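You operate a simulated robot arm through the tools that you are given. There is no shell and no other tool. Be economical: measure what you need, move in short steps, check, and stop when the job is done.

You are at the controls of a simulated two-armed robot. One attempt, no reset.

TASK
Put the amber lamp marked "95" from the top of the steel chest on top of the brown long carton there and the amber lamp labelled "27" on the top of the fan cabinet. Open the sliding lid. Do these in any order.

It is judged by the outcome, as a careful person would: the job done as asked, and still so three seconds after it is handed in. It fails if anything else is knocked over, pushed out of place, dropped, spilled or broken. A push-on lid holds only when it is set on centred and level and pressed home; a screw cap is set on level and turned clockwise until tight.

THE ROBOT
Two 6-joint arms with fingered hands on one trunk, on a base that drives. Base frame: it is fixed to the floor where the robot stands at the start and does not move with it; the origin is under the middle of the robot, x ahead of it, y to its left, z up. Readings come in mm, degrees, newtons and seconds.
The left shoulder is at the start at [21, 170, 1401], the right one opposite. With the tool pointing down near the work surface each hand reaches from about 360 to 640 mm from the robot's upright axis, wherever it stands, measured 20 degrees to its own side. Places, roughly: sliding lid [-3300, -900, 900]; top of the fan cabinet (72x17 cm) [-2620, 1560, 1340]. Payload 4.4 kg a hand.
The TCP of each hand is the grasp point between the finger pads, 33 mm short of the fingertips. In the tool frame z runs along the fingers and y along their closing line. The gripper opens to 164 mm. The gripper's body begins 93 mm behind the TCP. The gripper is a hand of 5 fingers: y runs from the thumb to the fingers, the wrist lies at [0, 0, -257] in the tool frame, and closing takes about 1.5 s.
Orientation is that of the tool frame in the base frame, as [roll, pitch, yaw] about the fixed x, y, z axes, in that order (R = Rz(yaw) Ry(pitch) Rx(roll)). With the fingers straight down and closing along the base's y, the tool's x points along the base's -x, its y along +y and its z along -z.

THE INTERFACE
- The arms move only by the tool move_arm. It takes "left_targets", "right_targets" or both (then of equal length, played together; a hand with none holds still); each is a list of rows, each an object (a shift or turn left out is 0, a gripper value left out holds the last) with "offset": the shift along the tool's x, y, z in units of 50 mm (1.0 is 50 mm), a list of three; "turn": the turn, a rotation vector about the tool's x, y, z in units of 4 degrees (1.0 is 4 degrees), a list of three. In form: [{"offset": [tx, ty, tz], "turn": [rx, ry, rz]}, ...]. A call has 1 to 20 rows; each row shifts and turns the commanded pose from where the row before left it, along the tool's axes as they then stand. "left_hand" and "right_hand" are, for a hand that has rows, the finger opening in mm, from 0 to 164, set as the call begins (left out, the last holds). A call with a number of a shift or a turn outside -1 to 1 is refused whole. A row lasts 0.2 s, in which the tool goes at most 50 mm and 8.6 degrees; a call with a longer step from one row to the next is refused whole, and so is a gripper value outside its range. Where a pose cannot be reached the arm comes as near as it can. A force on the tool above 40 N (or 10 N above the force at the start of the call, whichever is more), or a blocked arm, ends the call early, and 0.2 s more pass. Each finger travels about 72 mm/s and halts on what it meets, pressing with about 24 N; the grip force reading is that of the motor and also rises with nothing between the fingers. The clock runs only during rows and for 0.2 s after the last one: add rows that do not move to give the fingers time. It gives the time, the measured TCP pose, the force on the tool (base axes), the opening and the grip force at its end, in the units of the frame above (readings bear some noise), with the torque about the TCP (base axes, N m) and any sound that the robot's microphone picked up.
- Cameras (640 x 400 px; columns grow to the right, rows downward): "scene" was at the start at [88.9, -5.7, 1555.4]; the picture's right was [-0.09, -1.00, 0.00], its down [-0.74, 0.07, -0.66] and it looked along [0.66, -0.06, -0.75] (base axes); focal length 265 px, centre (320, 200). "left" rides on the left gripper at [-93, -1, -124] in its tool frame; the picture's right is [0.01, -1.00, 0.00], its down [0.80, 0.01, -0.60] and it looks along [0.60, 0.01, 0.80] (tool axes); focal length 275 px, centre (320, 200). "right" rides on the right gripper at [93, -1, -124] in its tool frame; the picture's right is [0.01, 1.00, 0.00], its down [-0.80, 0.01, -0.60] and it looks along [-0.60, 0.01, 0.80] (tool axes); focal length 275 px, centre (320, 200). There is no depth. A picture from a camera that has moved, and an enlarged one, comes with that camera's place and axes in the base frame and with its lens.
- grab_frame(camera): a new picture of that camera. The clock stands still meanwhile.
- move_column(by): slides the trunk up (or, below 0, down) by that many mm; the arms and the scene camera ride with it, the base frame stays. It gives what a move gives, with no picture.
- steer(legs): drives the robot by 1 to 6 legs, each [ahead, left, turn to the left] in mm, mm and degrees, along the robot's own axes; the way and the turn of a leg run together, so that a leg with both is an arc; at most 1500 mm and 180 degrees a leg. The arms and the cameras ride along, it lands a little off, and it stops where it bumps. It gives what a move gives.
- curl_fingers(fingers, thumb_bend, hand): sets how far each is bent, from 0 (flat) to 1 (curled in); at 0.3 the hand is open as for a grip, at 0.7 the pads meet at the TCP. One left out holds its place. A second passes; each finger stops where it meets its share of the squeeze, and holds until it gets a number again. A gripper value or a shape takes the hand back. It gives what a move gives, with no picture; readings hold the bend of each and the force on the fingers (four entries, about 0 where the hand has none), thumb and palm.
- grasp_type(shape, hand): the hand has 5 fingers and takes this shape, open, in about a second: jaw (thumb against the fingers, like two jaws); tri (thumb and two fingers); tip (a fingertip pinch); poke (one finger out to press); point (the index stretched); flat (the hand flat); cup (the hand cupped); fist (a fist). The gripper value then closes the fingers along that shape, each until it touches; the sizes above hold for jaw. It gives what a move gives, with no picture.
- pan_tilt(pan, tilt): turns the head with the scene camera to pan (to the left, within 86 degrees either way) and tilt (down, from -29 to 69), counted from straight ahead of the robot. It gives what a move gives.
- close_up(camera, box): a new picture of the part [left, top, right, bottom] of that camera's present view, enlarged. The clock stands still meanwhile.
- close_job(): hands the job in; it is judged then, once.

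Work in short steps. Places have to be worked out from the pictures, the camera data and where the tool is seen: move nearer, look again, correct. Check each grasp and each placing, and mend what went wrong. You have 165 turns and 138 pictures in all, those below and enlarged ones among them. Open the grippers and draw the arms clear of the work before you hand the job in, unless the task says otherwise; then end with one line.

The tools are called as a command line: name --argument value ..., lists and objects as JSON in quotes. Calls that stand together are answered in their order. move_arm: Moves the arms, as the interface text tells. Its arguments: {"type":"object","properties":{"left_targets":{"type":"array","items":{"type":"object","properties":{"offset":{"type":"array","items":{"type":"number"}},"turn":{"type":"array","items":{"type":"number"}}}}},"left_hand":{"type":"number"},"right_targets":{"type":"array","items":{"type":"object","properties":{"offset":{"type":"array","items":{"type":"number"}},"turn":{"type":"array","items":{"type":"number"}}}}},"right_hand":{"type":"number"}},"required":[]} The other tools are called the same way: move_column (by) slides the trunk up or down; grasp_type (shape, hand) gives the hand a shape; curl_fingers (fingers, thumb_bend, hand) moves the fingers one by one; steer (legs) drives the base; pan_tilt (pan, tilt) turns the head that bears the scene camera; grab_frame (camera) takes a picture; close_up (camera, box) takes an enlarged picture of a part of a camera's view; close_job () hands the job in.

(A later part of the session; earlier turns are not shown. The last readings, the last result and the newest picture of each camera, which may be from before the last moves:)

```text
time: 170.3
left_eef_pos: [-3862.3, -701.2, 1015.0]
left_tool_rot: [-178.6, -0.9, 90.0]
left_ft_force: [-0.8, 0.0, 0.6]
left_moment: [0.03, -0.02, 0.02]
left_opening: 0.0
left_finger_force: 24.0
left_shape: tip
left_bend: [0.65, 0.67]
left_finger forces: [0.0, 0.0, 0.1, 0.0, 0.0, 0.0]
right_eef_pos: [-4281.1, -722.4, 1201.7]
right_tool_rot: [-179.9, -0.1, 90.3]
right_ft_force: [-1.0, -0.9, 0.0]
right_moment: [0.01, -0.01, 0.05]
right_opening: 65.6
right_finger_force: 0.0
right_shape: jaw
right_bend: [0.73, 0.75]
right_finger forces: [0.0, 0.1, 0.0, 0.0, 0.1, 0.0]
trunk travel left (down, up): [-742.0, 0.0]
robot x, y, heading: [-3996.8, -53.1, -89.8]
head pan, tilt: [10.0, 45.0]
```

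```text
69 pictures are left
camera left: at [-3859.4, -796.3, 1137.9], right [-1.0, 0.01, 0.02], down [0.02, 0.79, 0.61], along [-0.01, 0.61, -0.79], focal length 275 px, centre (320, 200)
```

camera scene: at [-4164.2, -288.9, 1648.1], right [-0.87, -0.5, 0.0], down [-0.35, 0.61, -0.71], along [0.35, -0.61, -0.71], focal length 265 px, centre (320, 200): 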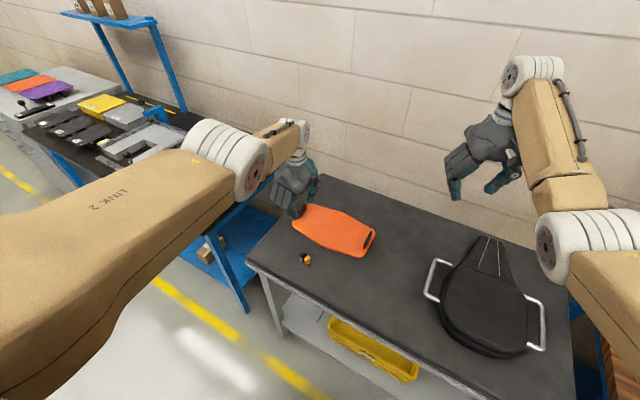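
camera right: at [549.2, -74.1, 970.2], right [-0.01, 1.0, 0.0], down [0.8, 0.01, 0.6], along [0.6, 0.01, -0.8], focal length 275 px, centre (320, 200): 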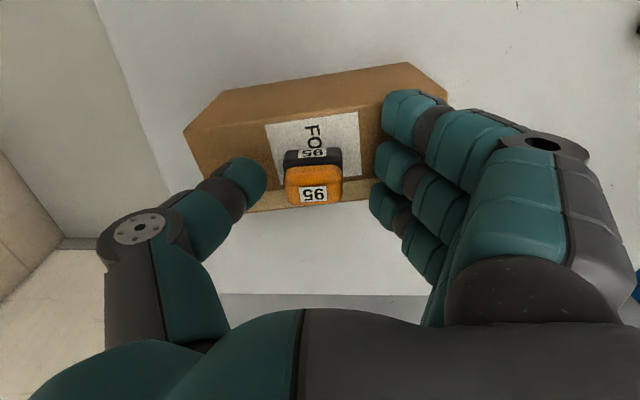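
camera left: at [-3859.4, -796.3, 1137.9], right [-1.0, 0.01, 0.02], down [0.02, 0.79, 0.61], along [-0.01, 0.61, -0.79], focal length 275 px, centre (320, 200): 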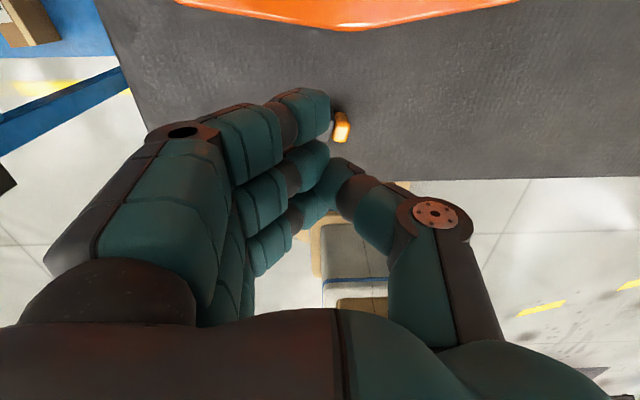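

The hand is right above the lamp. I try the "poke" shape for a single fingertip.

grasp_type --shape "poke" --hand "left"

grab_frame --camera "left"

close_up --camera "scene" --box '[260, 100, 400, 260]'

```text
time: 171.2
left_eef_pos: [-3861.9, -700.5, 1016.2]
left_tool_rot: [-178.6, -0.7, 90.0]
left_ft_force: [0.2, 0.3, -0.3]
left_moment: [-0.04, 0.0, 0.01]
left_opening: 0.4
left_finger_force: 0.0
left_shape: poke
left_bend: [1.0, 0.62]
left_finger forces: [0.0, 0.0, 0.1, 0.1, 0.0, 0.0]
right_eef_pos: [-4280.5, -721.3, 1202.8]
right_tool_rot: [-180.0, 0.0, 90.2]
right_ft_force: [0.8, -0.8, 0.8]
right_moment: [0.01, 0.01, -0.01]
right_opening: 65.4
right_finger_force: 0.1
right_shape: jaw
right_bend: [0.73, 0.75]
right_finger forces: [0.1, 0.0, 0.1, 0.0, 0.0, 0.0]
trunk travel left (down, up): [-742.0, 0.0]
robot x, y, heading: [-3998.7, -56.3, -89.8]
head pan, tilt: [10.0, 45.0]
```

```text
68 pictures are left
camera left: at [-3859.5, -795.0, 1138.9], right [-1.0, 0.01, 0.02], down [0.02, 0.79, 0.61], along [-0.01, 0.61, -0.79], focal length 275 px, centre (320, 200)
```

left: 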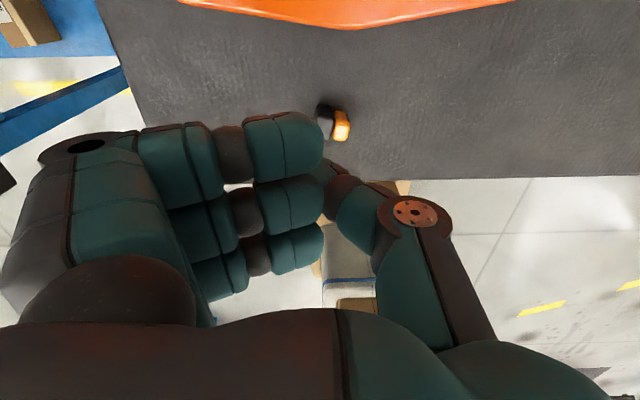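

```text
2.50 times, centred on (330, 180) of scene
camera zoom: at [-3984.9, -144.0, 1648.2], right [-0.98, -0.18, 0.0], down [-0.13, 0.7, -0.71], along [0.13, -0.7, -0.71], focal length 663 px, centre (295, 250)
```

zoom: 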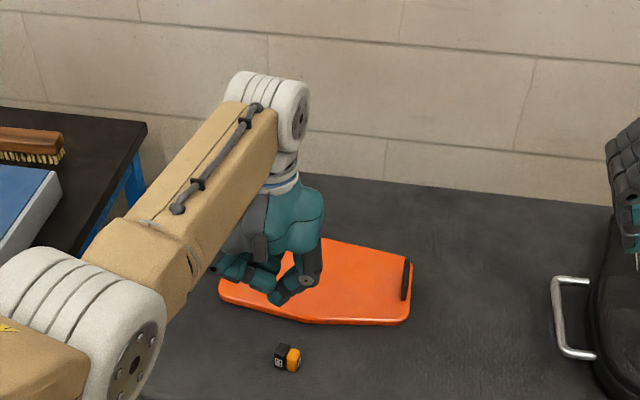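

The fingers fold away and the thumb alone points down, which is a good poker. I place its tip over the lamp's base end (x≈-3864) and come down to just above contact.

move_arm --left_targets '[{"offset": [0.04, 0.12, 0.5]}, {"offset": [0, 0, 0.6]}, {"offset": [0, 0, 0.5]}, {"offset": [0, 0, 0]}]'

grab_frame --camera "left"

close_up --camera "scene" --box '[280, 170, 360, 260]'

```text
time: 172.2
left_eef_pos: [-3851.4, -694.1, 939.1]
left_tool_rot: [-178.6, -0.7, 90.0]
left_ft_force: [-1.1, 0.0, 0.4]
left_moment: [0.02, -0.01, -0.04]
left_opening: 0.0
left_finger_force: 0.0
left_shape: poke
left_bend: [1.0, 0.62]
left_finger forces: [0.1, 0.0, 0.0, 0.0, 0.1, 0.0]
left hand out of reach, approached as far as the arm can: row 3
right_eef_pos: [-4279.6, -721.7, 1203.1]
right_tool_rot: [-179.8, -0.1, 90.4]
right_ft_force: [1.0, -0.1, 0.5]
right_moment: [-0.03, -0.02, 0.0]
right_opening: 65.3
right_finger_force: 0.0
right_shape: jaw
right_bend: [0.73, 0.75]
right_finger forces: [0.0, 0.0, 0.1, 0.0, 0.0, 0.1]
trunk travel left (down, up): [-742.0, 0.0]
robot x, y, heading: [-3997.5, -55.9, -90.0]
head pan, tilt: [10.0, 45.0]
```

```text
66 pictures are left
camera left: at [-3850.0, -787.9, 1061.3], right [-1.0, 0.01, 0.02], down [0.02, 0.79, 0.61], along [-0.01, 0.61, -0.79], focal length 275 px, centre (320, 200)
```

left: 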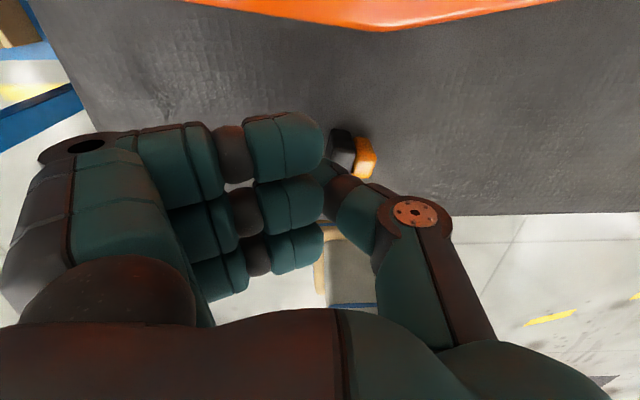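

```text
4.44 times, centred on (320, 215) of scene
camera zoom: at [-3984.7, -144.2, 1648.2], right [-0.98, -0.18, 0.0], down [-0.13, 0.7, -0.71], along [0.13, -0.7, -0.71], focal length 1178 px, centre (320, 133)
```

zoom: 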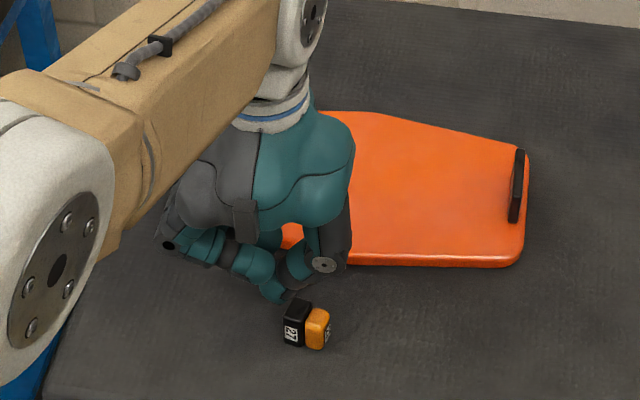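

The thumb tip is at about (-3852, -692), right at the lamp's base end. I shift it about 8 mm over the lamp and use the trunk for the descent, since the arm is near full stretch.

move_arm --left_targets '[{"offset": [-0.06, -0.14, 0]}, {"offset": [0, 0, 0]}]'

move_column --by -14

close_up --camera "scene" --box '[280, 170, 360, 260]'

```text
time: 172.8
left_eef_pos: [-3856.3, -694.7, 939.9]
left_tool_rot: [-178.6, -0.8, 90.0]
left_ft_force: [0.3, -1.2, -0.2]
left_moment: [0.02, -0.02, 0.01]
left_opening: 0.0
left_finger_force: 0.0
left_shape: poke
left_bend: [1.0, 0.62]
left_finger forces: [0.0, 0.2, 0.0, 0.0, 0.0, 0.0]
left hand out of reach, approached as far as the arm can: row 1
right_eef_pos: [-4280.5, -721.3, 1201.2]
right_tool_rot: [-179.8, 0.0, 90.3]
right_ft_force: [0.2, -0.6, -0.5]
right_moment: [-0.05, 0.0, -0.03]
right_opening: 65.4
right_finger_force: 0.2
right_shape: jaw
right_bend: [0.73, 0.75]
right_finger forces: [0.1, 0.0, 0.0, 0.1, 0.1, 0.0]
trunk travel left (down, up): [-742.0, 0.0]
robot x, y, heading: [-3997.3, -56.4, -89.8]
head pan, tilt: [10.0, 45.0]
```

```text
time: 173.4
left_eef_pos: [-3860.0, -692.9, 931.2]
left_tool_rot: [-178.6, -0.4, 90.0]
left_ft_force: [1.0, 2.5, 20.9]
left_moment: [0.23, -0.04, -0.03]
left_opening: 0.0
left_finger_force: 0.1
left_shape: poke
left_bend: [1.0, 0.62]
left_finger forces: [0.0, 0.1, 0.1, 0.1, 21.0, 0.1]
right_eef_pos: [-4281.1, -719.6, 1188.7]
right_tool_rot: [-179.9, 0.1, 90.3]
right_ft_force: [-0.9, -0.4, 0.4]
right_moment: [0.0, -0.04, 0.0]
right_opening: 65.3
right_finger_force: 0.0
right_shape: jaw
right_bend: [0.73, 0.75]
right_finger forces: [0.0, 0.1, 0.0, 0.1, 0.1, 0.0]
trunk travel left (down, up): [-728.0, 14.0]
robot x, y, heading: [-3999.6, -57.5, -89.9]
head pan, tilt: [10.0, 45.0]
```

```text
4.44 times, centred on (320, 215) of scene
camera zoom: at [-3985.3, -142.0, 1634.5], right [-0.98, -0.18, 0.0], down [-0.13, 0.69, -0.71], along [0.13, -0.7, -0.71], focal length 1178 px, centre (320, 133)
```

zoom: 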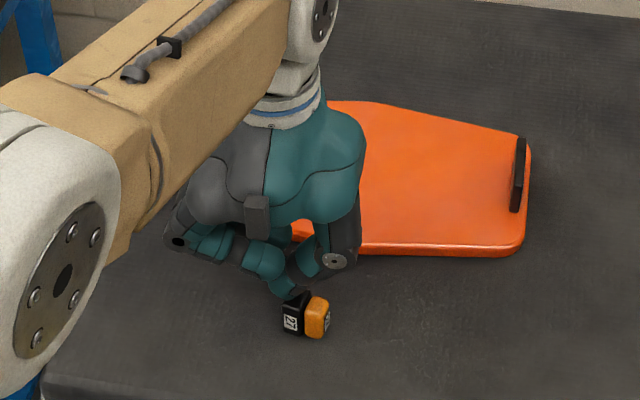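

The thumb presses the base-end top corner with 21 N. I now drag it along an arc toward +x to roll the lamp up onto its base.

move_arm --left_targets '[{"offset": [0, 0.18, 0]}, {"offset": [0, 0.18, 0.04]}, {"offset": [0, 0.16, 0.08]}, {"offset": [0, 0.14, 0.12]}, {"offset": [0, 0.1, 0.1]}, {"offset": [0, 0.6, -0.1]}, {"offset": [0, 0, 0]}]'

close_up --camera "scene" --box '[280, 170, 360, 260]'

```text
time: 175.0
left_eef_pos: [-3794.1, -691.0, 914.0]
left_tool_rot: [-178.6, -0.8, 90.0]
left_ft_force: [-0.4, 0.0, -0.4]
left_moment: [0.01, -0.06, -0.01]
left_opening: 0.0
left_finger_force: 0.0
left_shape: poke
left_bend: [1.0, 0.62]
left_finger forces: [0.1, 0.0, 0.0, 0.0, 0.1, 0.1]
right_eef_pos: [-4284.4, -722.6, 1187.5]
right_tool_rot: [-180.0, 0.0, 90.2]
right_ft_force: [0.5, 0.4, -0.7]
right_moment: [0.0, -0.06, 0.0]
right_opening: 65.5
right_finger_force: 0.1
right_shape: jaw
right_bend: [0.73, 0.75]
right_finger forces: [0.0, 0.0, 0.0, 0.0, 0.1, 0.0]
trunk travel left (down, up): [-728.0, 14.0]
robot x, y, heading: [-3998.1, -55.7, -89.8]
head pan, tilt: [10.0, 45.0]
```

```text
4.44 times, centred on (320, 215) of scene
camera zoom: at [-3986.8, -145.2, 1634.1], right [-0.98, -0.18, 0.0], down [-0.12, 0.7, -0.71], along [0.13, -0.7, -0.71], focal length 1178 px, centre (320, 133)
```

zoom: 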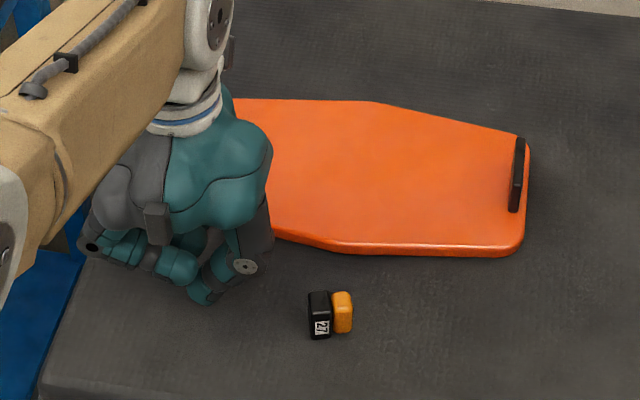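

The thumb slipped off the end corner and only pushed the lamp to about (-3897, -690). I need to press further in (12 mm) and with the arm less stretched, so I rise, move the base closer, and realign.

move_column --by 14

move_arm --left_targets '[{"offset": [0, 0, -0.6]}, {"offset": [0.4, -0.4, -0.1]}, {"offset": [0.4, -0.4, 0]}, {"offset": [0, 0, 0]}]'

steer --legs '[[50, -60, 0]]'

grab_frame --camera "left"

```text
time: 175.6
left_eef_pos: [-3790.4, -692.9, 927.4]
left_tool_rot: [-178.6, -0.7, 90.0]
left_ft_force: [-0.8, -0.7, 0.0]
left_moment: [0.02, -0.04, 0.05]
left_opening: 0.0
left_finger_force: 0.1
left_shape: poke
left_bend: [1.0, 0.62]
left_finger forces: [0.1, 0.0, 0.1, 0.0, 0.0, 0.0]
right_eef_pos: [-4280.6, -720.9, 1201.7]
right_tool_rot: [-179.8, -0.1, 90.2]
right_ft_force: [0.0, -0.1, -0.4]
right_moment: [0.0, 0.0, 0.02]
right_opening: 65.3
right_finger_force: 0.0
right_shape: jaw
right_bend: [0.73, 0.75]
right_finger forces: [0.0, 0.1, 0.0, 0.0, 0.1, 0.0]
trunk travel left (down, up): [-742.0, 0.0]
robot x, y, heading: [-4001.2, -53.5, -89.8]
head pan, tilt: [10.0, 45.0]
```

```text
time: 176.6
left_eef_pos: [-3830.2, -655.0, 963.6]
left_tool_rot: [-178.8, -0.7, 90.1]
left_ft_force: [-0.5, -0.2, 0.2]
left_moment: [0.03, 0.01, -0.01]
left_opening: 0.0
left_finger_force: 0.1
left_shape: poke
left_bend: [1.0, 0.62]
left_finger forces: [0.0, 0.0, 0.0, 0.1, 0.1, 0.1]
right_eef_pos: [-4279.5, -722.5, 1201.7]
right_tool_rot: [-179.8, -0.1, 90.4]
right_ft_force: [-0.4, -0.5, 0.2]
right_moment: [0.01, 0.04, -0.01]
right_opening: 65.4
right_finger_force: 0.0
right_shape: jaw
right_bend: [0.73, 0.75]
right_finger forces: [0.0, 0.1, 0.0, 0.0, 0.0, 0.0]
trunk travel left (down, up): [-742.0, 0.0]
robot x, y, heading: [-3997.3, -56.3, -89.9]
head pan, tilt: [10.0, 45.0]
```

```text
time: 177.7
left_eef_pos: [-3890.9, -705.8, 964.7]
left_tool_rot: [-178.7, -0.8, 90.1]
left_ft_force: [-0.6, 0.2, -1.2]
left_moment: [0.04, -0.02, 0.01]
left_opening: 0.0
left_finger_force: 0.0
left_shape: poke
left_bend: [1.0, 0.62]
left_finger forces: [0.0, 0.1, 0.0, 0.1, 0.0, 0.0]
right_eef_pos: [-4341.9, -773.5, 1201.7]
right_tool_rot: [-180.0, -0.1, 90.4]
right_ft_force: [-0.5, -0.4, -0.7]
right_moment: [0.06, -0.08, -0.01]
right_opening: 65.4
right_finger_force: 0.1
right_shape: jaw
right_bend: [0.73, 0.75]
right_finger forces: [0.0, 0.0, 0.0, 0.1, 0.1, 0.0]
trunk travel left (down, up): [-742.0, 0.0]
robot x, y, heading: [-4058.7, -107.0, -89.8]
head pan, tilt: [10.0, 45.0]
```

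```text
62 pictures are left
camera left: at [-3888.4, -799.3, 1086.4], right [-1.0, 0.01, 0.02], down [0.02, 0.79, 0.61], along [-0.01, 0.61, -0.79], focal length 275 px, centre (320, 200)
```

left: 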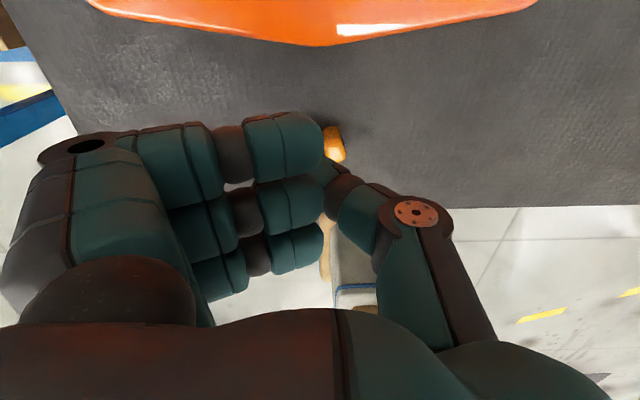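

The lamp spans about x -3912…-3874; the thumb contact will be near x -3888, well inside. I lower gently to contact.

move_arm --left_targets '[{"offset": [0, 0.04, 0.3]}, {"offset": [0, 0, 0.3]}, {"offset": [0, 0, 0.06]}, {"offset": [0, 0, 0.05]}, {"offset": [0, 0, 0]}]'

close_up --camera "scene" --box '[280, 170, 360, 260]'

```text
time: 178.9
left_eef_pos: [-3889.3, -704.0, 932.0]
left_tool_rot: [-178.6, -0.4, 90.1]
left_ft_force: [-0.8, 0.2, 14.1]
left_moment: [0.02, 0.05, 0.02]
left_opening: 0.0
left_finger_force: 0.0
left_shape: poke
left_bend: [1.0, 0.62]
left_finger forces: [0.1, 0.0, 0.0, 0.0, 14.6, 0.1]
right_eef_pos: [-4340.2, -772.3, 1203.3]
right_tool_rot: [-179.9, 0.0, 90.4]
right_ft_force: [0.3, -0.9, -0.3]
right_moment: [0.01, 0.0, 0.0]
right_opening: 65.5
right_finger_force: 0.0
right_shape: jaw
right_bend: [0.73, 0.75]
right_finger forces: [0.0, 0.0, 0.0, 0.0, 0.1, 0.0]
trunk travel left (down, up): [-742.0, 0.0]
robot x, y, heading: [-4056.9, -103.0, -89.7]
head pan, tilt: [10.0, 45.0]
```

```text
4.44 times, centred on (320, 215) of scene
camera zoom: at [-4045.2, -193.1, 1648.4], right [-0.98, -0.18, 0.0], down [-0.13, 0.7, -0.71], along [0.13, -0.7, -0.71], focal length 1178 px, centre (320, 133)
```

zoom: 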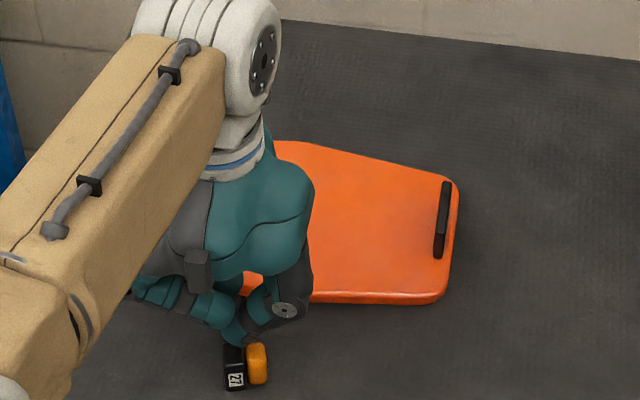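

Contact is almost at the lamp's middle; I lift, shift 9 mm toward the base end, press again, and drag along the arc in one go.

move_arm --left_targets '[{"offset": [0, 0, -0.12]}, {"offset": [0, 0.18, 0]}, {"offset": [0, 0, 0.12]}, {"offset": [0, 0, 0.03]}, {"offset": [0, 0.18, 0.0]}, {"offset": [0, 0.18, 0.03]}, {"offset": [0, 0.17, 0.07]}, {"offset": [0, 0.15, 0.11]}, {"offset": [0, 0.12, 0.13]}, {"offset": [0, 0, 0]}]'

close_up --camera "scene" --box '[260, 170, 340, 260]'

```text
time: 181.1
left_eef_pos: [-3839.6, -702.3, 909.2]
left_tool_rot: [-178.6, -0.8, 90.1]
left_ft_force: [0.4, -0.6, -0.4]
left_moment: [0.01, 0.0, -0.01]
left_opening: 0.3
left_finger_force: 0.0
left_shape: poke
left_bend: [1.0, 0.62]
left_finger forces: [0.0, 0.0, 0.0, 0.0, 0.1, 0.1]
right_eef_pos: [-4339.4, -772.8, 1202.5]
right_tool_rot: [-179.8, -0.1, 90.4]
right_ft_force: [0.1, 0.0, -0.3]
right_moment: [-0.01, 0.0, 0.02]
right_opening: 65.3
right_finger_force: 0.0
right_shape: jaw
right_bend: [0.73, 0.75]
right_finger forces: [0.1, 0.0, 0.1, 0.1, 0.0, 0.0]
trunk travel left (down, up): [-742.0, 0.0]
robot x, y, heading: [-4059.0, -104.2, -89.5]
head pan, tilt: [10.0, 45.0]
```

```text
4.44 times, centred on (300, 215) of scene
camera zoom: at [-4045.0, -195.1, 1648.1], right [-0.98, -0.18, 0.0], down [-0.13, 0.7, -0.71], along [0.13, -0.7, -0.71], focal length 1178 px, centre (409, 133)
```

zoom: 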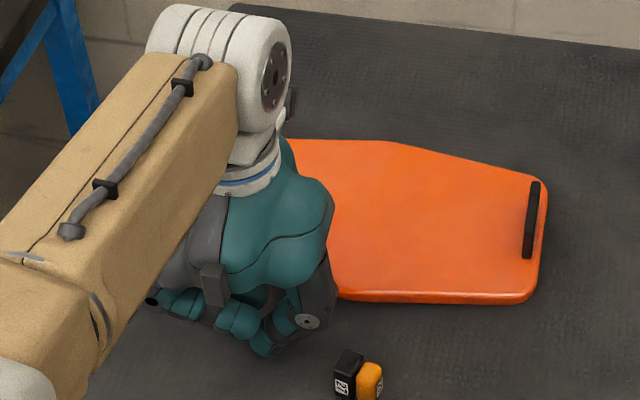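

The lamp didn't roll over. I look at its present pose closely.

move_arm --left_targets '[{"offset": [0, 0.5, -0.8]}, {"offset": [0, 0.5, -0.8]}, {"offset": [0, 0, 0]}]'

close_up --camera "scene" --box '[265, 220, 345, 270]'

close_up --camera "left" --box '[260, 20, 460, 180]'

```text
time: 181.9
left_eef_pos: [-3788.9, -704.3, 988.5]
left_tool_rot: [-178.6, -0.8, 90.0]
left_ft_force: [0.6, -1.2, -0.2]
left_moment: [0.02, 0.02, 0.03]
left_opening: 0.2
left_finger_force: 0.1
left_shape: poke
left_bend: [1.0, 0.62]
left_finger forces: [0.1, 0.0, 0.0, 0.1, 0.0, 0.0]
right_eef_pos: [-4339.0, -771.7, 1200.8]
right_tool_rot: [-180.0, -0.1, 90.3]
right_ft_force: [-0.1, 0.0, -0.2]
right_moment: [0.01, -0.02, 0.01]
right_opening: 65.4
right_finger_force: 0.2
right_shape: jaw
right_bend: [0.73, 0.75]
right_finger forces: [0.1, 0.0, 0.0, 0.0, 0.1, 0.0]
trunk travel left (down, up): [-742.0, 0.0]
robot x, y, heading: [-4056.5, -106.9, -89.6]
head pan, tilt: [10.0, 45.0]
```

```text
8.00 times, centred on (305, 245) of scene
camera zoom: at [-4045.5, -195.1, 1648.1], right [-0.98, -0.18, 0.0], down [-0.13, 0.7, -0.71], along [0.13, -0.7, -0.71], focal length 2120 px, centre (440, -160)
```

zoom: 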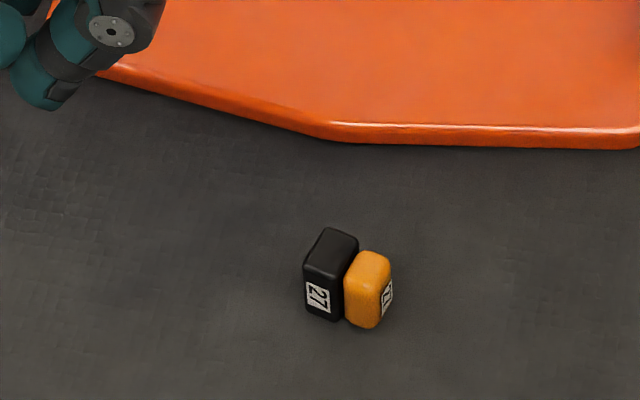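

```text
2.50 times, centred on (360, 100) of left
camera zoom: at [-3785.9, -798.0, 1110.9], right [-1.0, 0.01, 0.02], down [0.02, 0.79, 0.61], along [-0.01, 0.61, -0.79], focal length 688 px, centre (220, 450)
```

zoom: 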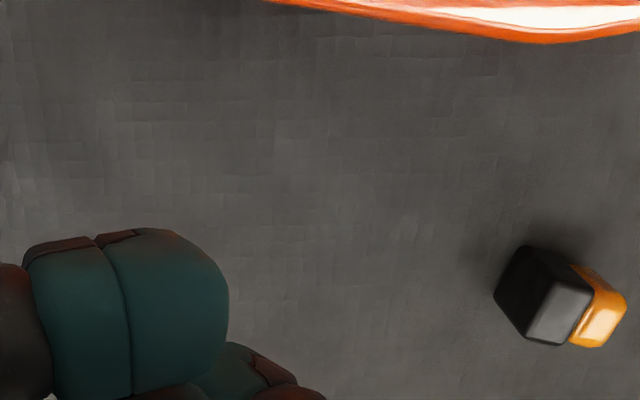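

Lamp lies at about (-3920, -682), axis near 166°. New plan: pinch it along its axis (thumb on dome, fingers on base) near its top, lift, lean the hand about 55° to the left so the base faces down, and set its base corner on the table near the left edge, where the knuckles can hang past. I position for the pinch.

grasp_type --shape "jaw" --hand "left"

move_arm --left_targets '[{"offset": [0.06, -0.5, 0], "turn": [0, 0, 0.7]}, {"offset": [0.06, -0.5, 0], "turn": [0, 0, 0.7]}, {"offset": [0.08, -0.5, 0], "turn": [0, 0, 0.7]}, {"offset": [0.1, -0.55, 0], "turn": [0, 0, 0.7]}, {"offset": [0.14, -0.57, 0], "turn": [0, 0, 0.7]}, {"offset": [0, 0, 0]}, {"offset": [0, 0, 0]}]' --left_hand 75

grab_frame --camera "left"

```text
time: 182.8
left_eef_pos: [-3787.6, -703.7, 988.5]
left_tool_rot: [-178.5, -0.7, 90.1]
left_ft_force: [-0.6, 0.0, 0.6]
left_moment: [0.04, 0.01, -0.02]
left_opening: 163.9
left_finger_force: 0.1
left_shape: jaw
left_bend: [0.3, 0.3]
left_finger forces: [0.0, 0.0, 0.0, 0.0, 0.0, 0.1]
right_eef_pos: [-4339.8, -773.7, 1202.6]
right_tool_rot: [-179.9, 0.1, 90.4]
right_ft_force: [-0.3, 0.1, 0.3]
right_moment: [0.0, 0.01, -0.01]
right_opening: 65.6
right_finger_force: 0.1
right_shape: jaw
right_bend: [0.73, 0.75]
right_finger forces: [0.0, 0.0, 0.1, 0.0, 0.1, 0.0]
trunk travel left (down, up): [-742.0, 0.0]
robot x, y, heading: [-4058.6, -103.9, -89.8]
head pan, tilt: [10.0, 45.0]
```

```text
time: 184.4
left_eef_pos: [-3915.3, -668.8, 993.3]
left_tool_rot: [-178.5, -0.4, 76.1]
left_ft_force: [-0.8, 0.4, 1.0]
left_moment: [-0.03, -0.01, -0.03]
left_opening: 75.7
left_finger_force: 0.0
left_shape: jaw
left_bend: [0.73, 0.73]
left_finger forces: [0.1, 0.1, 0.1, 0.0, 0.1, 0.0]
right_eef_pos: [-4341.2, -772.0, 1201.8]
right_tool_rot: [180.0, 0.0, 90.4]
right_ft_force: [-0.2, 0.2, -0.2]
right_moment: [0.0, -0.04, 0.01]
right_opening: 65.6
right_finger_force: 0.0
right_shape: jaw
right_bend: [0.73, 0.75]
right_finger forces: [0.0, 0.0, 0.0, 0.0, 0.0, 0.0]
trunk travel left (down, up): [-742.0, 0.0]
robot x, y, heading: [-4060.4, -105.5, -89.5]
head pan, tilt: [10.0, 45.0]
```

```text
57 pictures are left
camera left: at [-3935.7, -760.1, 1115.8], right [-0.97, 0.25, 0.03], down [0.22, 0.77, 0.6], along [0.13, 0.59, -0.8], focal length 275 px, centre (320, 200)
```

left: 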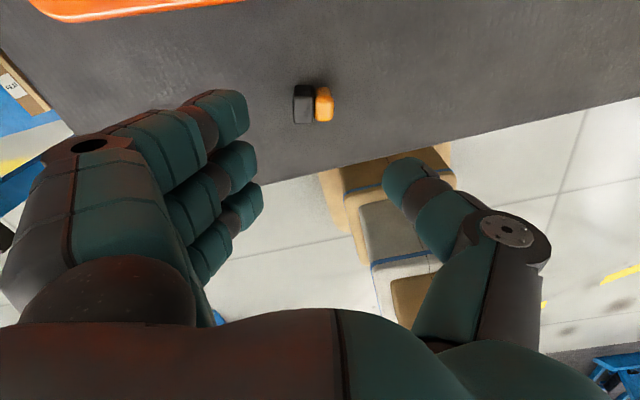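

Well aligned. I shift 16 mm forward and descend to TCP z≈907 (fingertips overlapping the upper third), then close.

move_arm --left_targets '[{"offset": [-0.33, 0.03, 0.3]}, {"offset": [0, 0, 0.5]}, {"offset": [0, 0, 0.5]}, {"offset": [0, 0, 0.42]}, {"offset": [0, 0, 0]}]'

grab_frame --camera "left"

```text
time: 185.6
left_eef_pos: [-3918.1, -685.3, 905.4]
left_tool_rot: [-178.5, -0.3, 76.1]
left_ft_force: [-0.2, -0.5, 0.0]
left_moment: [-0.04, 0.0, -0.01]
left_opening: 76.0
left_finger_force: 0.0
left_shape: jaw
left_bend: [0.73, 0.73]
left_finger forces: [0.0, 0.0, 0.0, 0.0, 0.1, 0.1]
right_eef_pos: [-4339.2, -772.3, 1202.6]
right_tool_rot: [-179.9, 0.0, 90.5]
right_ft_force: [-0.3, -0.3, 0.4]
right_moment: [0.01, -0.02, -0.01]
right_opening: 65.5
right_finger_force: 0.0
right_shape: jaw
right_bend: [0.73, 0.75]
right_finger forces: [0.0, 0.1, 0.0, 0.0, 0.0, 0.0]
trunk travel left (down, up): [-742.0, 0.0]
robot x, y, heading: [-4059.3, -106.7, -89.6]
head pan, tilt: [10.0, 45.0]
```

```text
56 pictures are left
camera left: at [-3939.1, -776.0, 1029.0], right [-0.97, 0.25, 0.03], down [0.22, 0.77, 0.6], along [0.13, 0.59, -0.8], focal length 275 px, centre (320, 200)
```

left: 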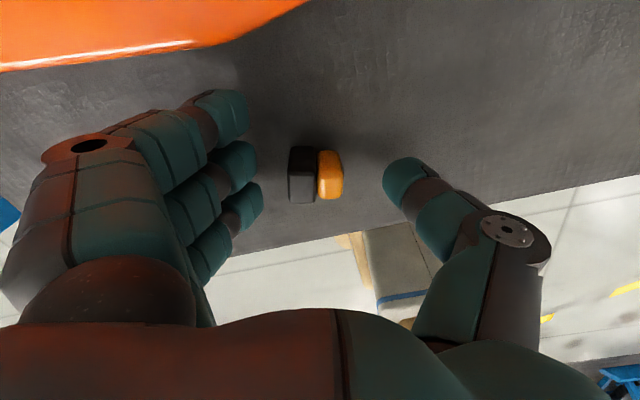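

move_arm --left_targets '[{"offset": [0, 0, 0.04]}, {"offset": [0, 0, 0]}, {"offset": [0, 0, 0]}, {"offset": [0, 0, 0]}, {"offset": [0, 0, 0]}, {"offset": [0, 0, 0]}]' --left_hand 20

move_arm --left_targets '[{"offset": [0, 0, -0.4]}, {"offset": [0, 0, -0.5]}, {"offset": [0, 0, -0.5]}, {"offset": [0, 0, -0.3]}, {"offset": [0, 0, 0]}]'

grab_frame --camera "left"

```text
time: 187.0
left_eef_pos: [-3920.2, -684.1, 904.5]
left_tool_rot: [-178.5, -0.4, 76.2]
left_ft_force: [0.0, 0.0, -1.1]
left_moment: [0.01, 0.02, -0.01]
left_opening: 27.4
left_finger_force: 23.4
left_shape: jaw
left_bend: [0.71, 0.76]
left_finger forces: [0.0, 10.8, 10.8, 0.1, 21.6, 0.0]
right_eef_pos: [-4340.3, -772.0, 1201.7]
right_tool_rot: [-179.9, 0.0, 90.4]
right_ft_force: [-0.1, 0.5, 0.4]
right_moment: [0.0, 0.01, 0.02]
right_opening: 65.4
right_finger_force: 0.0
right_shape: jaw
right_bend: [0.73, 0.75]
right_finger forces: [0.1, 0.0, 0.0, 0.0, 0.0, 0.0]
trunk travel left (down, up): [-742.0, 0.0]
robot x, y, heading: [-4056.3, -103.0, -89.6]
head pan, tilt: [10.0, 45.0]
```

```text
time: 188.2
left_eef_pos: [-3917.5, -686.3, 988.0]
left_tool_rot: [-178.4, -0.4, 76.1]
left_ft_force: [0.0, 0.1, -0.3]
left_moment: [0.03, -0.02, -0.01]
left_opening: 27.7
left_finger_force: 24.6
left_shape: jaw
left_bend: [0.71, 0.76]
left_finger forces: [0.1, 10.9, 10.8, 0.0, 21.5, 0.0]
right_eef_pos: [-4339.0, -771.9, 1201.2]
right_tool_rot: [-179.9, -0.1, 90.4]
right_ft_force: [0.9, -0.1, -0.8]
right_moment: [-0.01, 0.02, -0.02]
right_opening: 65.4
right_finger_force: 0.0
right_shape: jaw
right_bend: [0.73, 0.75]
right_finger forces: [0.1, 0.0, 0.0, 0.0, 0.0, 0.0]
trunk travel left (down, up): [-742.0, 0.0]
robot x, y, heading: [-4055.4, -105.4, -89.8]
head pan, tilt: [10.0, 45.0]
```

```text
55 pictures are left
camera left: at [-3937.5, -776.2, 1111.0], right [-0.97, 0.25, 0.03], down [0.22, 0.77, 0.6], along [0.13, 0.59, -0.8], focal length 275 px, centre (320, 200)
```

left: 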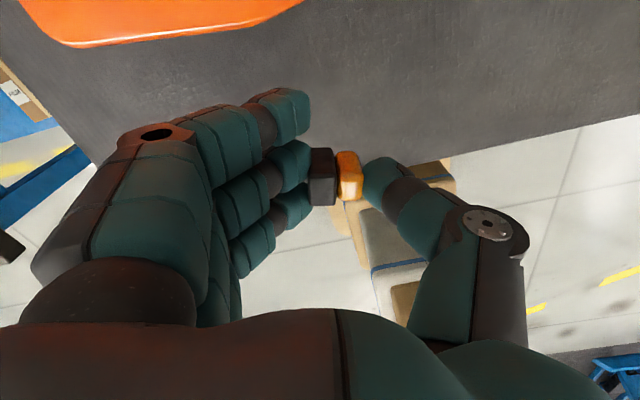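

Lamp 27 is held along its axis. I restore yaw to 90° and lean the hand about 56° to the left.

move_arm --left_targets '[{"offset": [0, 0, -0.3], "turn": [0, 0, -1]}, {"offset": [0, 0, -0.3], "turn": [0, 0, -1]}, {"offset": [0, 0, 0], "turn": [0, 0, -1]}, {"offset": [0, 0, 0], "turn": [0, 0, -0.5]}, {"offset": [0, 0, 0], "turn": [1, 0, 0]}, {"offset": [0, 0, 0], "turn": [1, 0, 0]}, {"offset": [0, 0, 0], "turn": [1, 0, 0]}, {"offset": [0, 0, 0], "turn": [1, 0, 0]}, {"offset": [0, 0, 0], "turn": [1, 0, 0]}, {"offset": [0, 0, 0], "turn": [1, 0, 0]}, {"offset": [0, 0, 0], "turn": [1, 0, 0]}, {"offset": [0, 0, 0], "turn": [1, 0, 0]}, {"offset": [0, 0, 0], "turn": [1, 0, 0]}, {"offset": [0, 0, 0], "turn": [1, 0, 0]}, {"offset": [0, 0, 0], "turn": [1, 0, 0]}, {"offset": [0, 0, 0], "turn": [1, 0, 0]}, {"offset": [0, 0, 0], "turn": [1, 0, 0]}, {"offset": [0, 0, 0], "turn": [1, 0, 0]}, {"offset": [0, 0, 0]}]'

grab_frame --camera "scene"

```text
time: 192.2
left_eef_pos: [-3915.2, -686.4, 1018.2]
left_tool_rot: [-122.5, -0.6, 90.2]
left_ft_force: [0.1, -0.6, 0.2]
left_moment: [0.03, 0.0, 0.01]
left_opening: 27.4
left_finger_force: 23.5
left_shape: jaw
left_bend: [0.71, 0.76]
left_finger forces: [0.1, 11.0, 11.0, 0.0, 21.7, 0.1]
right_eef_pos: [-4340.8, -772.1, 1201.9]
right_tool_rot: [-179.9, -0.1, 90.4]
right_ft_force: [-0.2, 1.0, -0.2]
right_moment: [-0.01, 0.02, -0.04]
right_opening: 65.3
right_finger_force: 0.1
right_shape: jaw
right_bend: [0.73, 0.75]
right_finger forces: [0.0, 0.0, 0.0, 0.0, 0.0, 0.0]
trunk travel left (down, up): [-742.0, 0.0]
robot x, y, heading: [-4058.2, -105.0, -89.6]
head pan, tilt: [10.0, 45.0]
```

```text
54 pictures are left
camera scene: at [-4045.1, -194.7, 1648.1], right [-0.98, -0.18, 0.0], down [-0.13, 0.7, -0.71], along [0.13, -0.7, -0.71], focal length 265 px, centre (320, 200)
```

scene: 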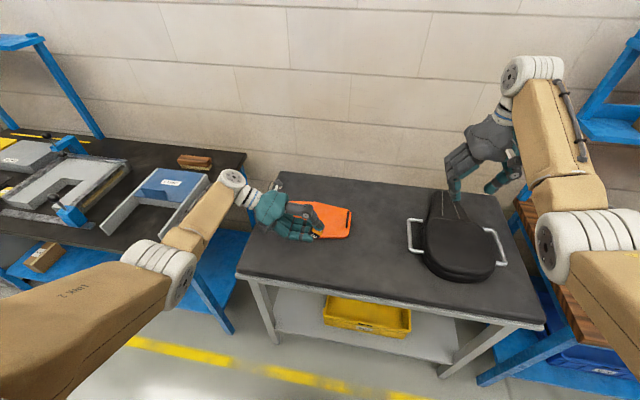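

The lean works cleanly. I zoom in to see the hand's underside and the lamp.

close_up --camera "scene" --box '[220, 150, 370, 260]'

close_up --camera "right" --box '[400, 0, 640, 200]'

```text
3.64 times, centred on (295, 205) of scene
camera zoom: at [-4045.1, -194.7, 1648.1], right [-0.98, -0.18, 0.0], down [-0.13, 0.7, -0.71], along [0.13, -0.7, -0.71], focal length 964 px, centre (411, 182)
```

zoom: 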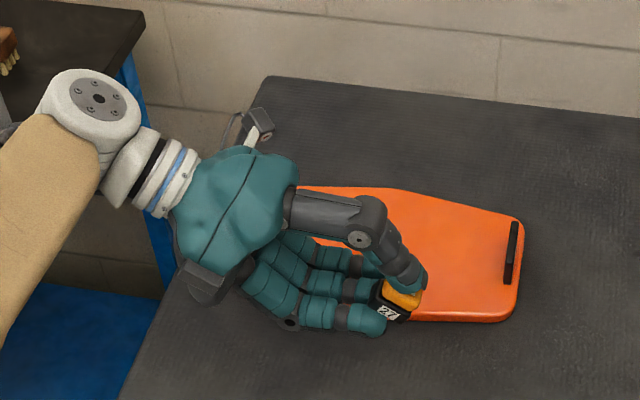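

```text
2.00 times, centred on (520, 100) of right
camera zoom: at [-4342.0, -681.3, 1326.8], right [1.0, 0.02, 0.0], down [0.02, -0.8, 0.6], along [0.01, -0.6, -0.8], focal length 551 px, centre (-80, 400)
```

zoom: 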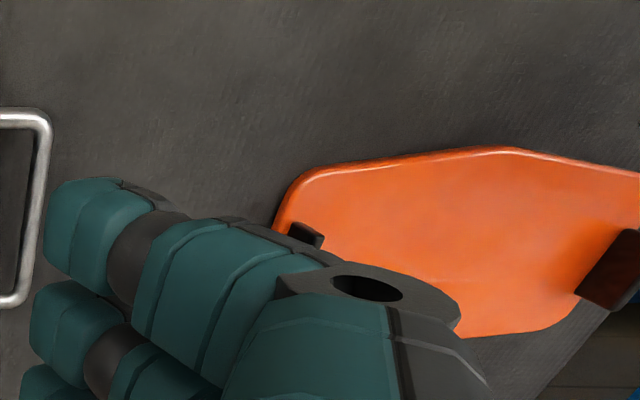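

Good. I move the base 220 mm left so the lamp is near the table's left edge.

steer --legs '[[0, 220, 0]]'

pan_tilt --pan 14 --tilt 52

close_up --camera "scene" --box '[220, 120, 400, 260]'

```text
time: 193.9
left_eef_pos: [-3697.6, -685.0, 1019.0]
left_tool_rot: [-122.6, -0.7, 89.9]
left_ft_force: [0.1, 0.6, -0.1]
left_moment: [0.0, 0.03, 0.0]
left_opening: 27.6
left_finger_force: 23.7
left_shape: jaw
left_bend: [0.71, 0.76]
left_finger forces: [0.0, 11.1, 11.0, 0.1, 21.7, 0.0]
right_eef_pos: [-4121.3, -770.7, 1201.9]
right_tool_rot: [-179.9, -0.1, 90.4]
right_ft_force: [0.3, 0.5, 0.7]
right_moment: [0.01, 0.04, 0.01]
right_opening: 65.4
right_finger_force: 0.1
right_shape: jaw
right_bend: [0.73, 0.75]
right_finger forces: [0.0, 0.0, 0.0, 0.1, 0.1, 0.0]
trunk travel left (down, up): [-742.0, 0.0]
robot x, y, heading: [-3842.5, -106.3, -90.0]
head pan, tilt: [10.0, 45.0]
```

```text
time: 194.5
left_eef_pos: [-3697.3, -684.6, 1018.4]
left_tool_rot: [-122.6, -0.7, 89.9]
left_ft_force: [0.2, -0.1, -0.1]
left_moment: [0.02, 0.01, 0.0]
left_opening: 27.6
left_finger_force: 24.1
left_shape: jaw
left_bend: [0.71, 0.76]
left_finger forces: [0.0, 11.2, 11.0, 0.1, 21.7, 0.0]
right_eef_pos: [-4121.0, -771.3, 1202.8]
right_tool_rot: [-179.9, -0.1, 90.4]
right_ft_force: [0.5, -0.4, 0.4]
right_moment: [-0.02, -0.03, -0.01]
right_opening: 65.3
right_finger_force: 0.0
right_shape: jaw
right_bend: [0.73, 0.75]
right_finger forces: [0.0, 0.0, 0.1, 0.0, 0.1, 0.0]
trunk travel left (down, up): [-742.0, 0.0]
robot x, y, heading: [-3839.3, -108.0, -90.0]
head pan, tilt: [14.0, 52.0]
```

```text
2.86 times, centred on (310, 190) of scene
camera zoom: at [-3820.6, -186.9, 1638.6], right [-0.97, -0.24, 0.0], down [-0.19, 0.76, -0.62], along [0.15, -0.6, -0.79], focal length 757 px, centre (349, 229)
```

zoom: 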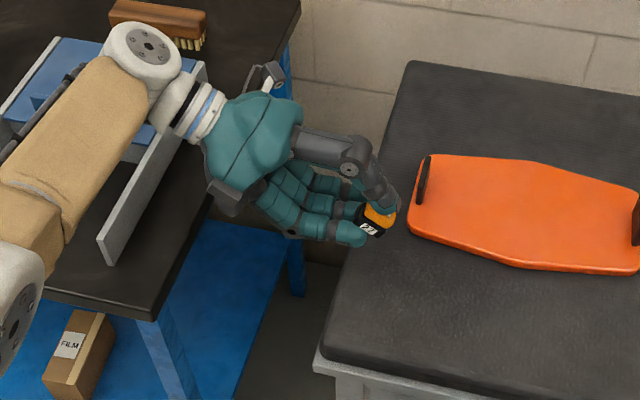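

The left edge is at x≈-3684…-3690, so the lamp will land just inside it with knuckles outside. I lower the trunk 105 mm to just above contact.

move_column --by -105

close_up --camera "scene" --box '[220, 120, 400, 260]'

grab_frame --camera "left"

```text
time: 195.9
left_eef_pos: [-3698.3, -685.3, 912.4]
left_tool_rot: [-122.6, -0.7, 90.0]
left_ft_force: [0.1, -1.8, 0.1]
left_moment: [-0.04, 0.0, 0.01]
left_opening: 27.7
left_finger_force: 24.5
left_shape: jaw
left_bend: [0.71, 0.76]
left_finger forces: [0.1, 11.1, 10.9, 0.0, 21.7, 0.1]
right_eef_pos: [-4121.8, -770.4, 1097.8]
right_tool_rot: [-179.9, 0.0, 90.4]
right_ft_force: [0.5, 0.2, -0.8]
right_moment: [-0.01, 0.0, 0.02]
right_opening: 65.5
right_finger_force: 0.0
right_shape: jaw
right_bend: [0.73, 0.75]
right_finger forces: [0.0, 0.0, 0.1, 0.0, 0.1, 0.1]
trunk travel left (down, up): [-637.0, 105.0]
robot x, y, heading: [-3837.0, -109.6, -90.0]
head pan, tilt: [14.0, 52.0]
```

```text
2.86 times, centred on (310, 190) of scene
camera zoom: at [-3820.8, -187.7, 1533.7], right [-0.97, -0.24, 0.0], down [-0.19, 0.76, -0.62], along [0.15, -0.6, -0.79], focal length 757 px, centre (349, 229)
```

zoom: 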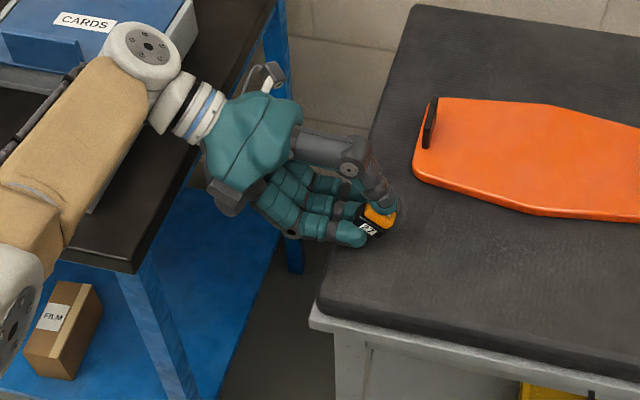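

```text
49 pictures are left
camera left: at [-3594.6, -778.6, 980.2], right [-0.54, 0.0, 0.84], down [0.51, 0.8, 0.32], along [-0.67, 0.61, -0.43], focal length 275 px, centre (320, 200)
```

left: 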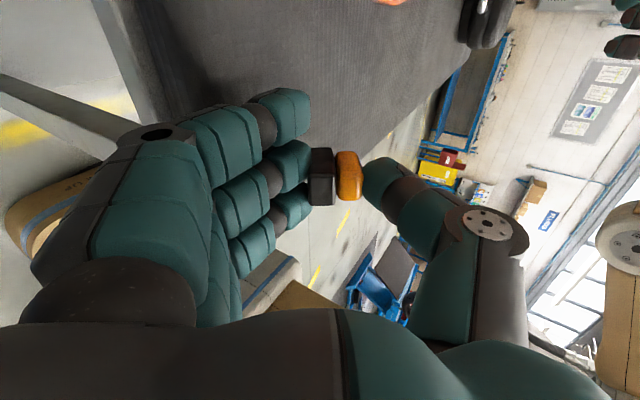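

The lamp is over the table with knuckles outside the edge. I lower in small steps until the base corner touches.

move_arm --left_targets '[{"offset": [0, 0.05, 0.032]}, {"offset": [0, 0.05, 0.032]}, {"offset": [0, 0.034, 0.021]}, {"offset": [0, 0.034, 0.021]}, {"offset": [0, 0, 0]}]'

```text
time: 197.1
left_eef_pos: [-3698.8, -684.7, 902.9]
left_tool_rot: [-122.6, -0.6, 89.9]
left_ft_force: [-0.3, 0.9, -0.9]
left_moment: [0.02, -0.05, 0.0]
left_opening: 27.6
left_finger_force: 24.0
left_shape: jaw
left_bend: [0.71, 0.76]
left_finger forces: [0.1, 11.1, 11.0, 0.0, 21.8, 0.0]
right_eef_pos: [-4122.6, -770.2, 1096.9]
right_tool_rot: [-180.0, -0.1, 90.3]
right_ft_force: [-0.2, 0.4, -1.0]
right_moment: [0.02, 0.03, 0.01]
right_opening: 65.5
right_finger_force: 0.1
right_shape: jaw
right_bend: [0.73, 0.75]
right_finger forces: [0.0, 0.0, 0.0, 0.0, 0.0, 0.0]
trunk travel left (down, up): [-637.0, 105.0]
robot x, y, heading: [-3835.5, -105.5, -90.0]
head pan, tilt: [14.0, 52.0]
```

move_arm --left_targets '[{"offset": [0, 0.034, 0.021]}, {"offset": [0, 0.034, 0.021]}, {"offset": [0, 0.034, 0.021]}, {"offset": [0, 0.034, 0.021]}, {"offset": [0, 0, 0]}]'

```text
time: 198.3
left_eef_pos: [-3697.5, -685.3, 897.9]
left_tool_rot: [-122.5, -0.5, 89.9]
left_ft_force: [3.8, 1.9, 15.2]
left_moment: [-0.41, -0.51, 0.21]
left_opening: 27.6
left_finger_force: 24.6
left_shape: jaw
left_bend: [0.71, 0.76]
left_finger forces: [11.9, 16.9, 14.0, 0.0, 27.3, 0.1]
right_eef_pos: [-4122.2, -769.3, 1098.1]
right_tool_rot: [-179.9, 0.0, 90.3]
right_ft_force: [0.3, -0.6, 0.4]
right_moment: [0.01, 0.01, 0.01]
right_opening: 65.5
right_finger_force: 0.1
right_shape: jaw
right_bend: [0.73, 0.75]
right_finger forces: [0.0, 0.1, 0.0, 0.0, 0.1, 0.0]
trunk travel left (down, up): [-637.0, 105.0]
robot x, y, heading: [-3835.2, -105.3, -90.0]
head pan, tilt: [14.0, 52.0]
```

Contact at z 898: the lamp's base corner and the index finger both touch. I now open only the thumb, so the lamp rests on the finger pads and its corner.

curl_fingers --hand "left" --thumb_bend 0.4

close_up --camera "scene" --box '[270, 150, 360, 220]'

close_up --camera "left" --box '[240, 80, 480, 280]'

```text
time: 199.3
left_eef_pos: [-3697.8, -686.1, 896.0]
left_tool_rot: [-122.6, -0.7, 89.8]
left_ft_force: [0.2, 0.5, 0.3]
left_moment: [-0.01, 0.0, 0.02]
left_opening: 77.6
left_finger_force: 0.0
left_shape: fingers
left_bend: [0.72, 0.4]
left_finger forces: [0.1, 0.1, 0.0, 0.1, 0.0, 0.0]
right_eef_pos: [-4122.0, -769.9, 1097.9]
right_tool_rot: [-180.0, -0.1, 90.4]
right_ft_force: [-0.6, 0.3, -0.3]
right_moment: [0.0, 0.02, -0.04]
right_opening: 65.4
right_finger_force: 0.0
right_shape: jaw
right_bend: [0.73, 0.75]
right_finger forces: [0.0, 0.0, 0.0, 0.0, 0.0, 0.0]
trunk travel left (down, up): [-637.0, 105.0]
robot x, y, heading: [-3838.6, -104.2, -89.6]
head pan, tilt: [14.0, 52.0]
```

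```text
5.71 times, centred on (315, 185) of scene
camera zoom: at [-3820.9, -187.8, 1533.5], right [-0.97, -0.24, 0.0], down [-0.19, 0.76, -0.62], along [0.15, -0.6, -0.79], focal length 1515 px, centre (349, 286)
```

zoom: 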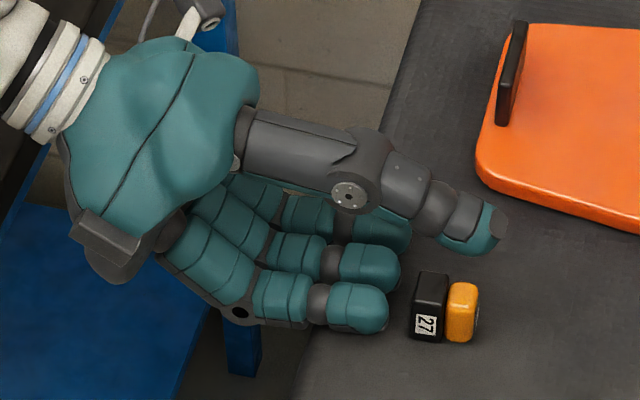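

```text
2.00 times, centred on (360, 180) of left
camera zoom: at [-3594.6, -778.4, 961.9], right [-0.54, 0.0, 0.84], down [0.51, 0.8, 0.33], along [-0.67, 0.61, -0.43], focal length 551 px, centre (240, 240)
```

zoom: 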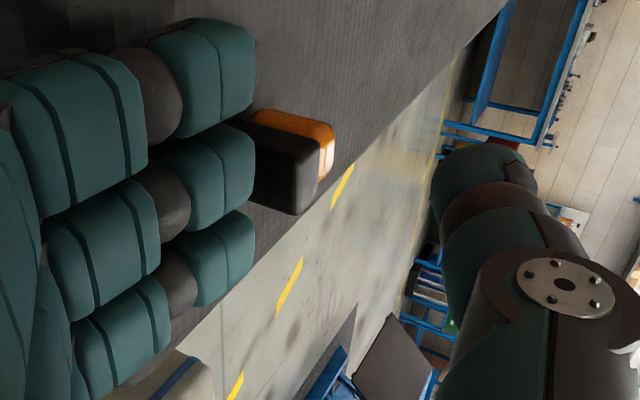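

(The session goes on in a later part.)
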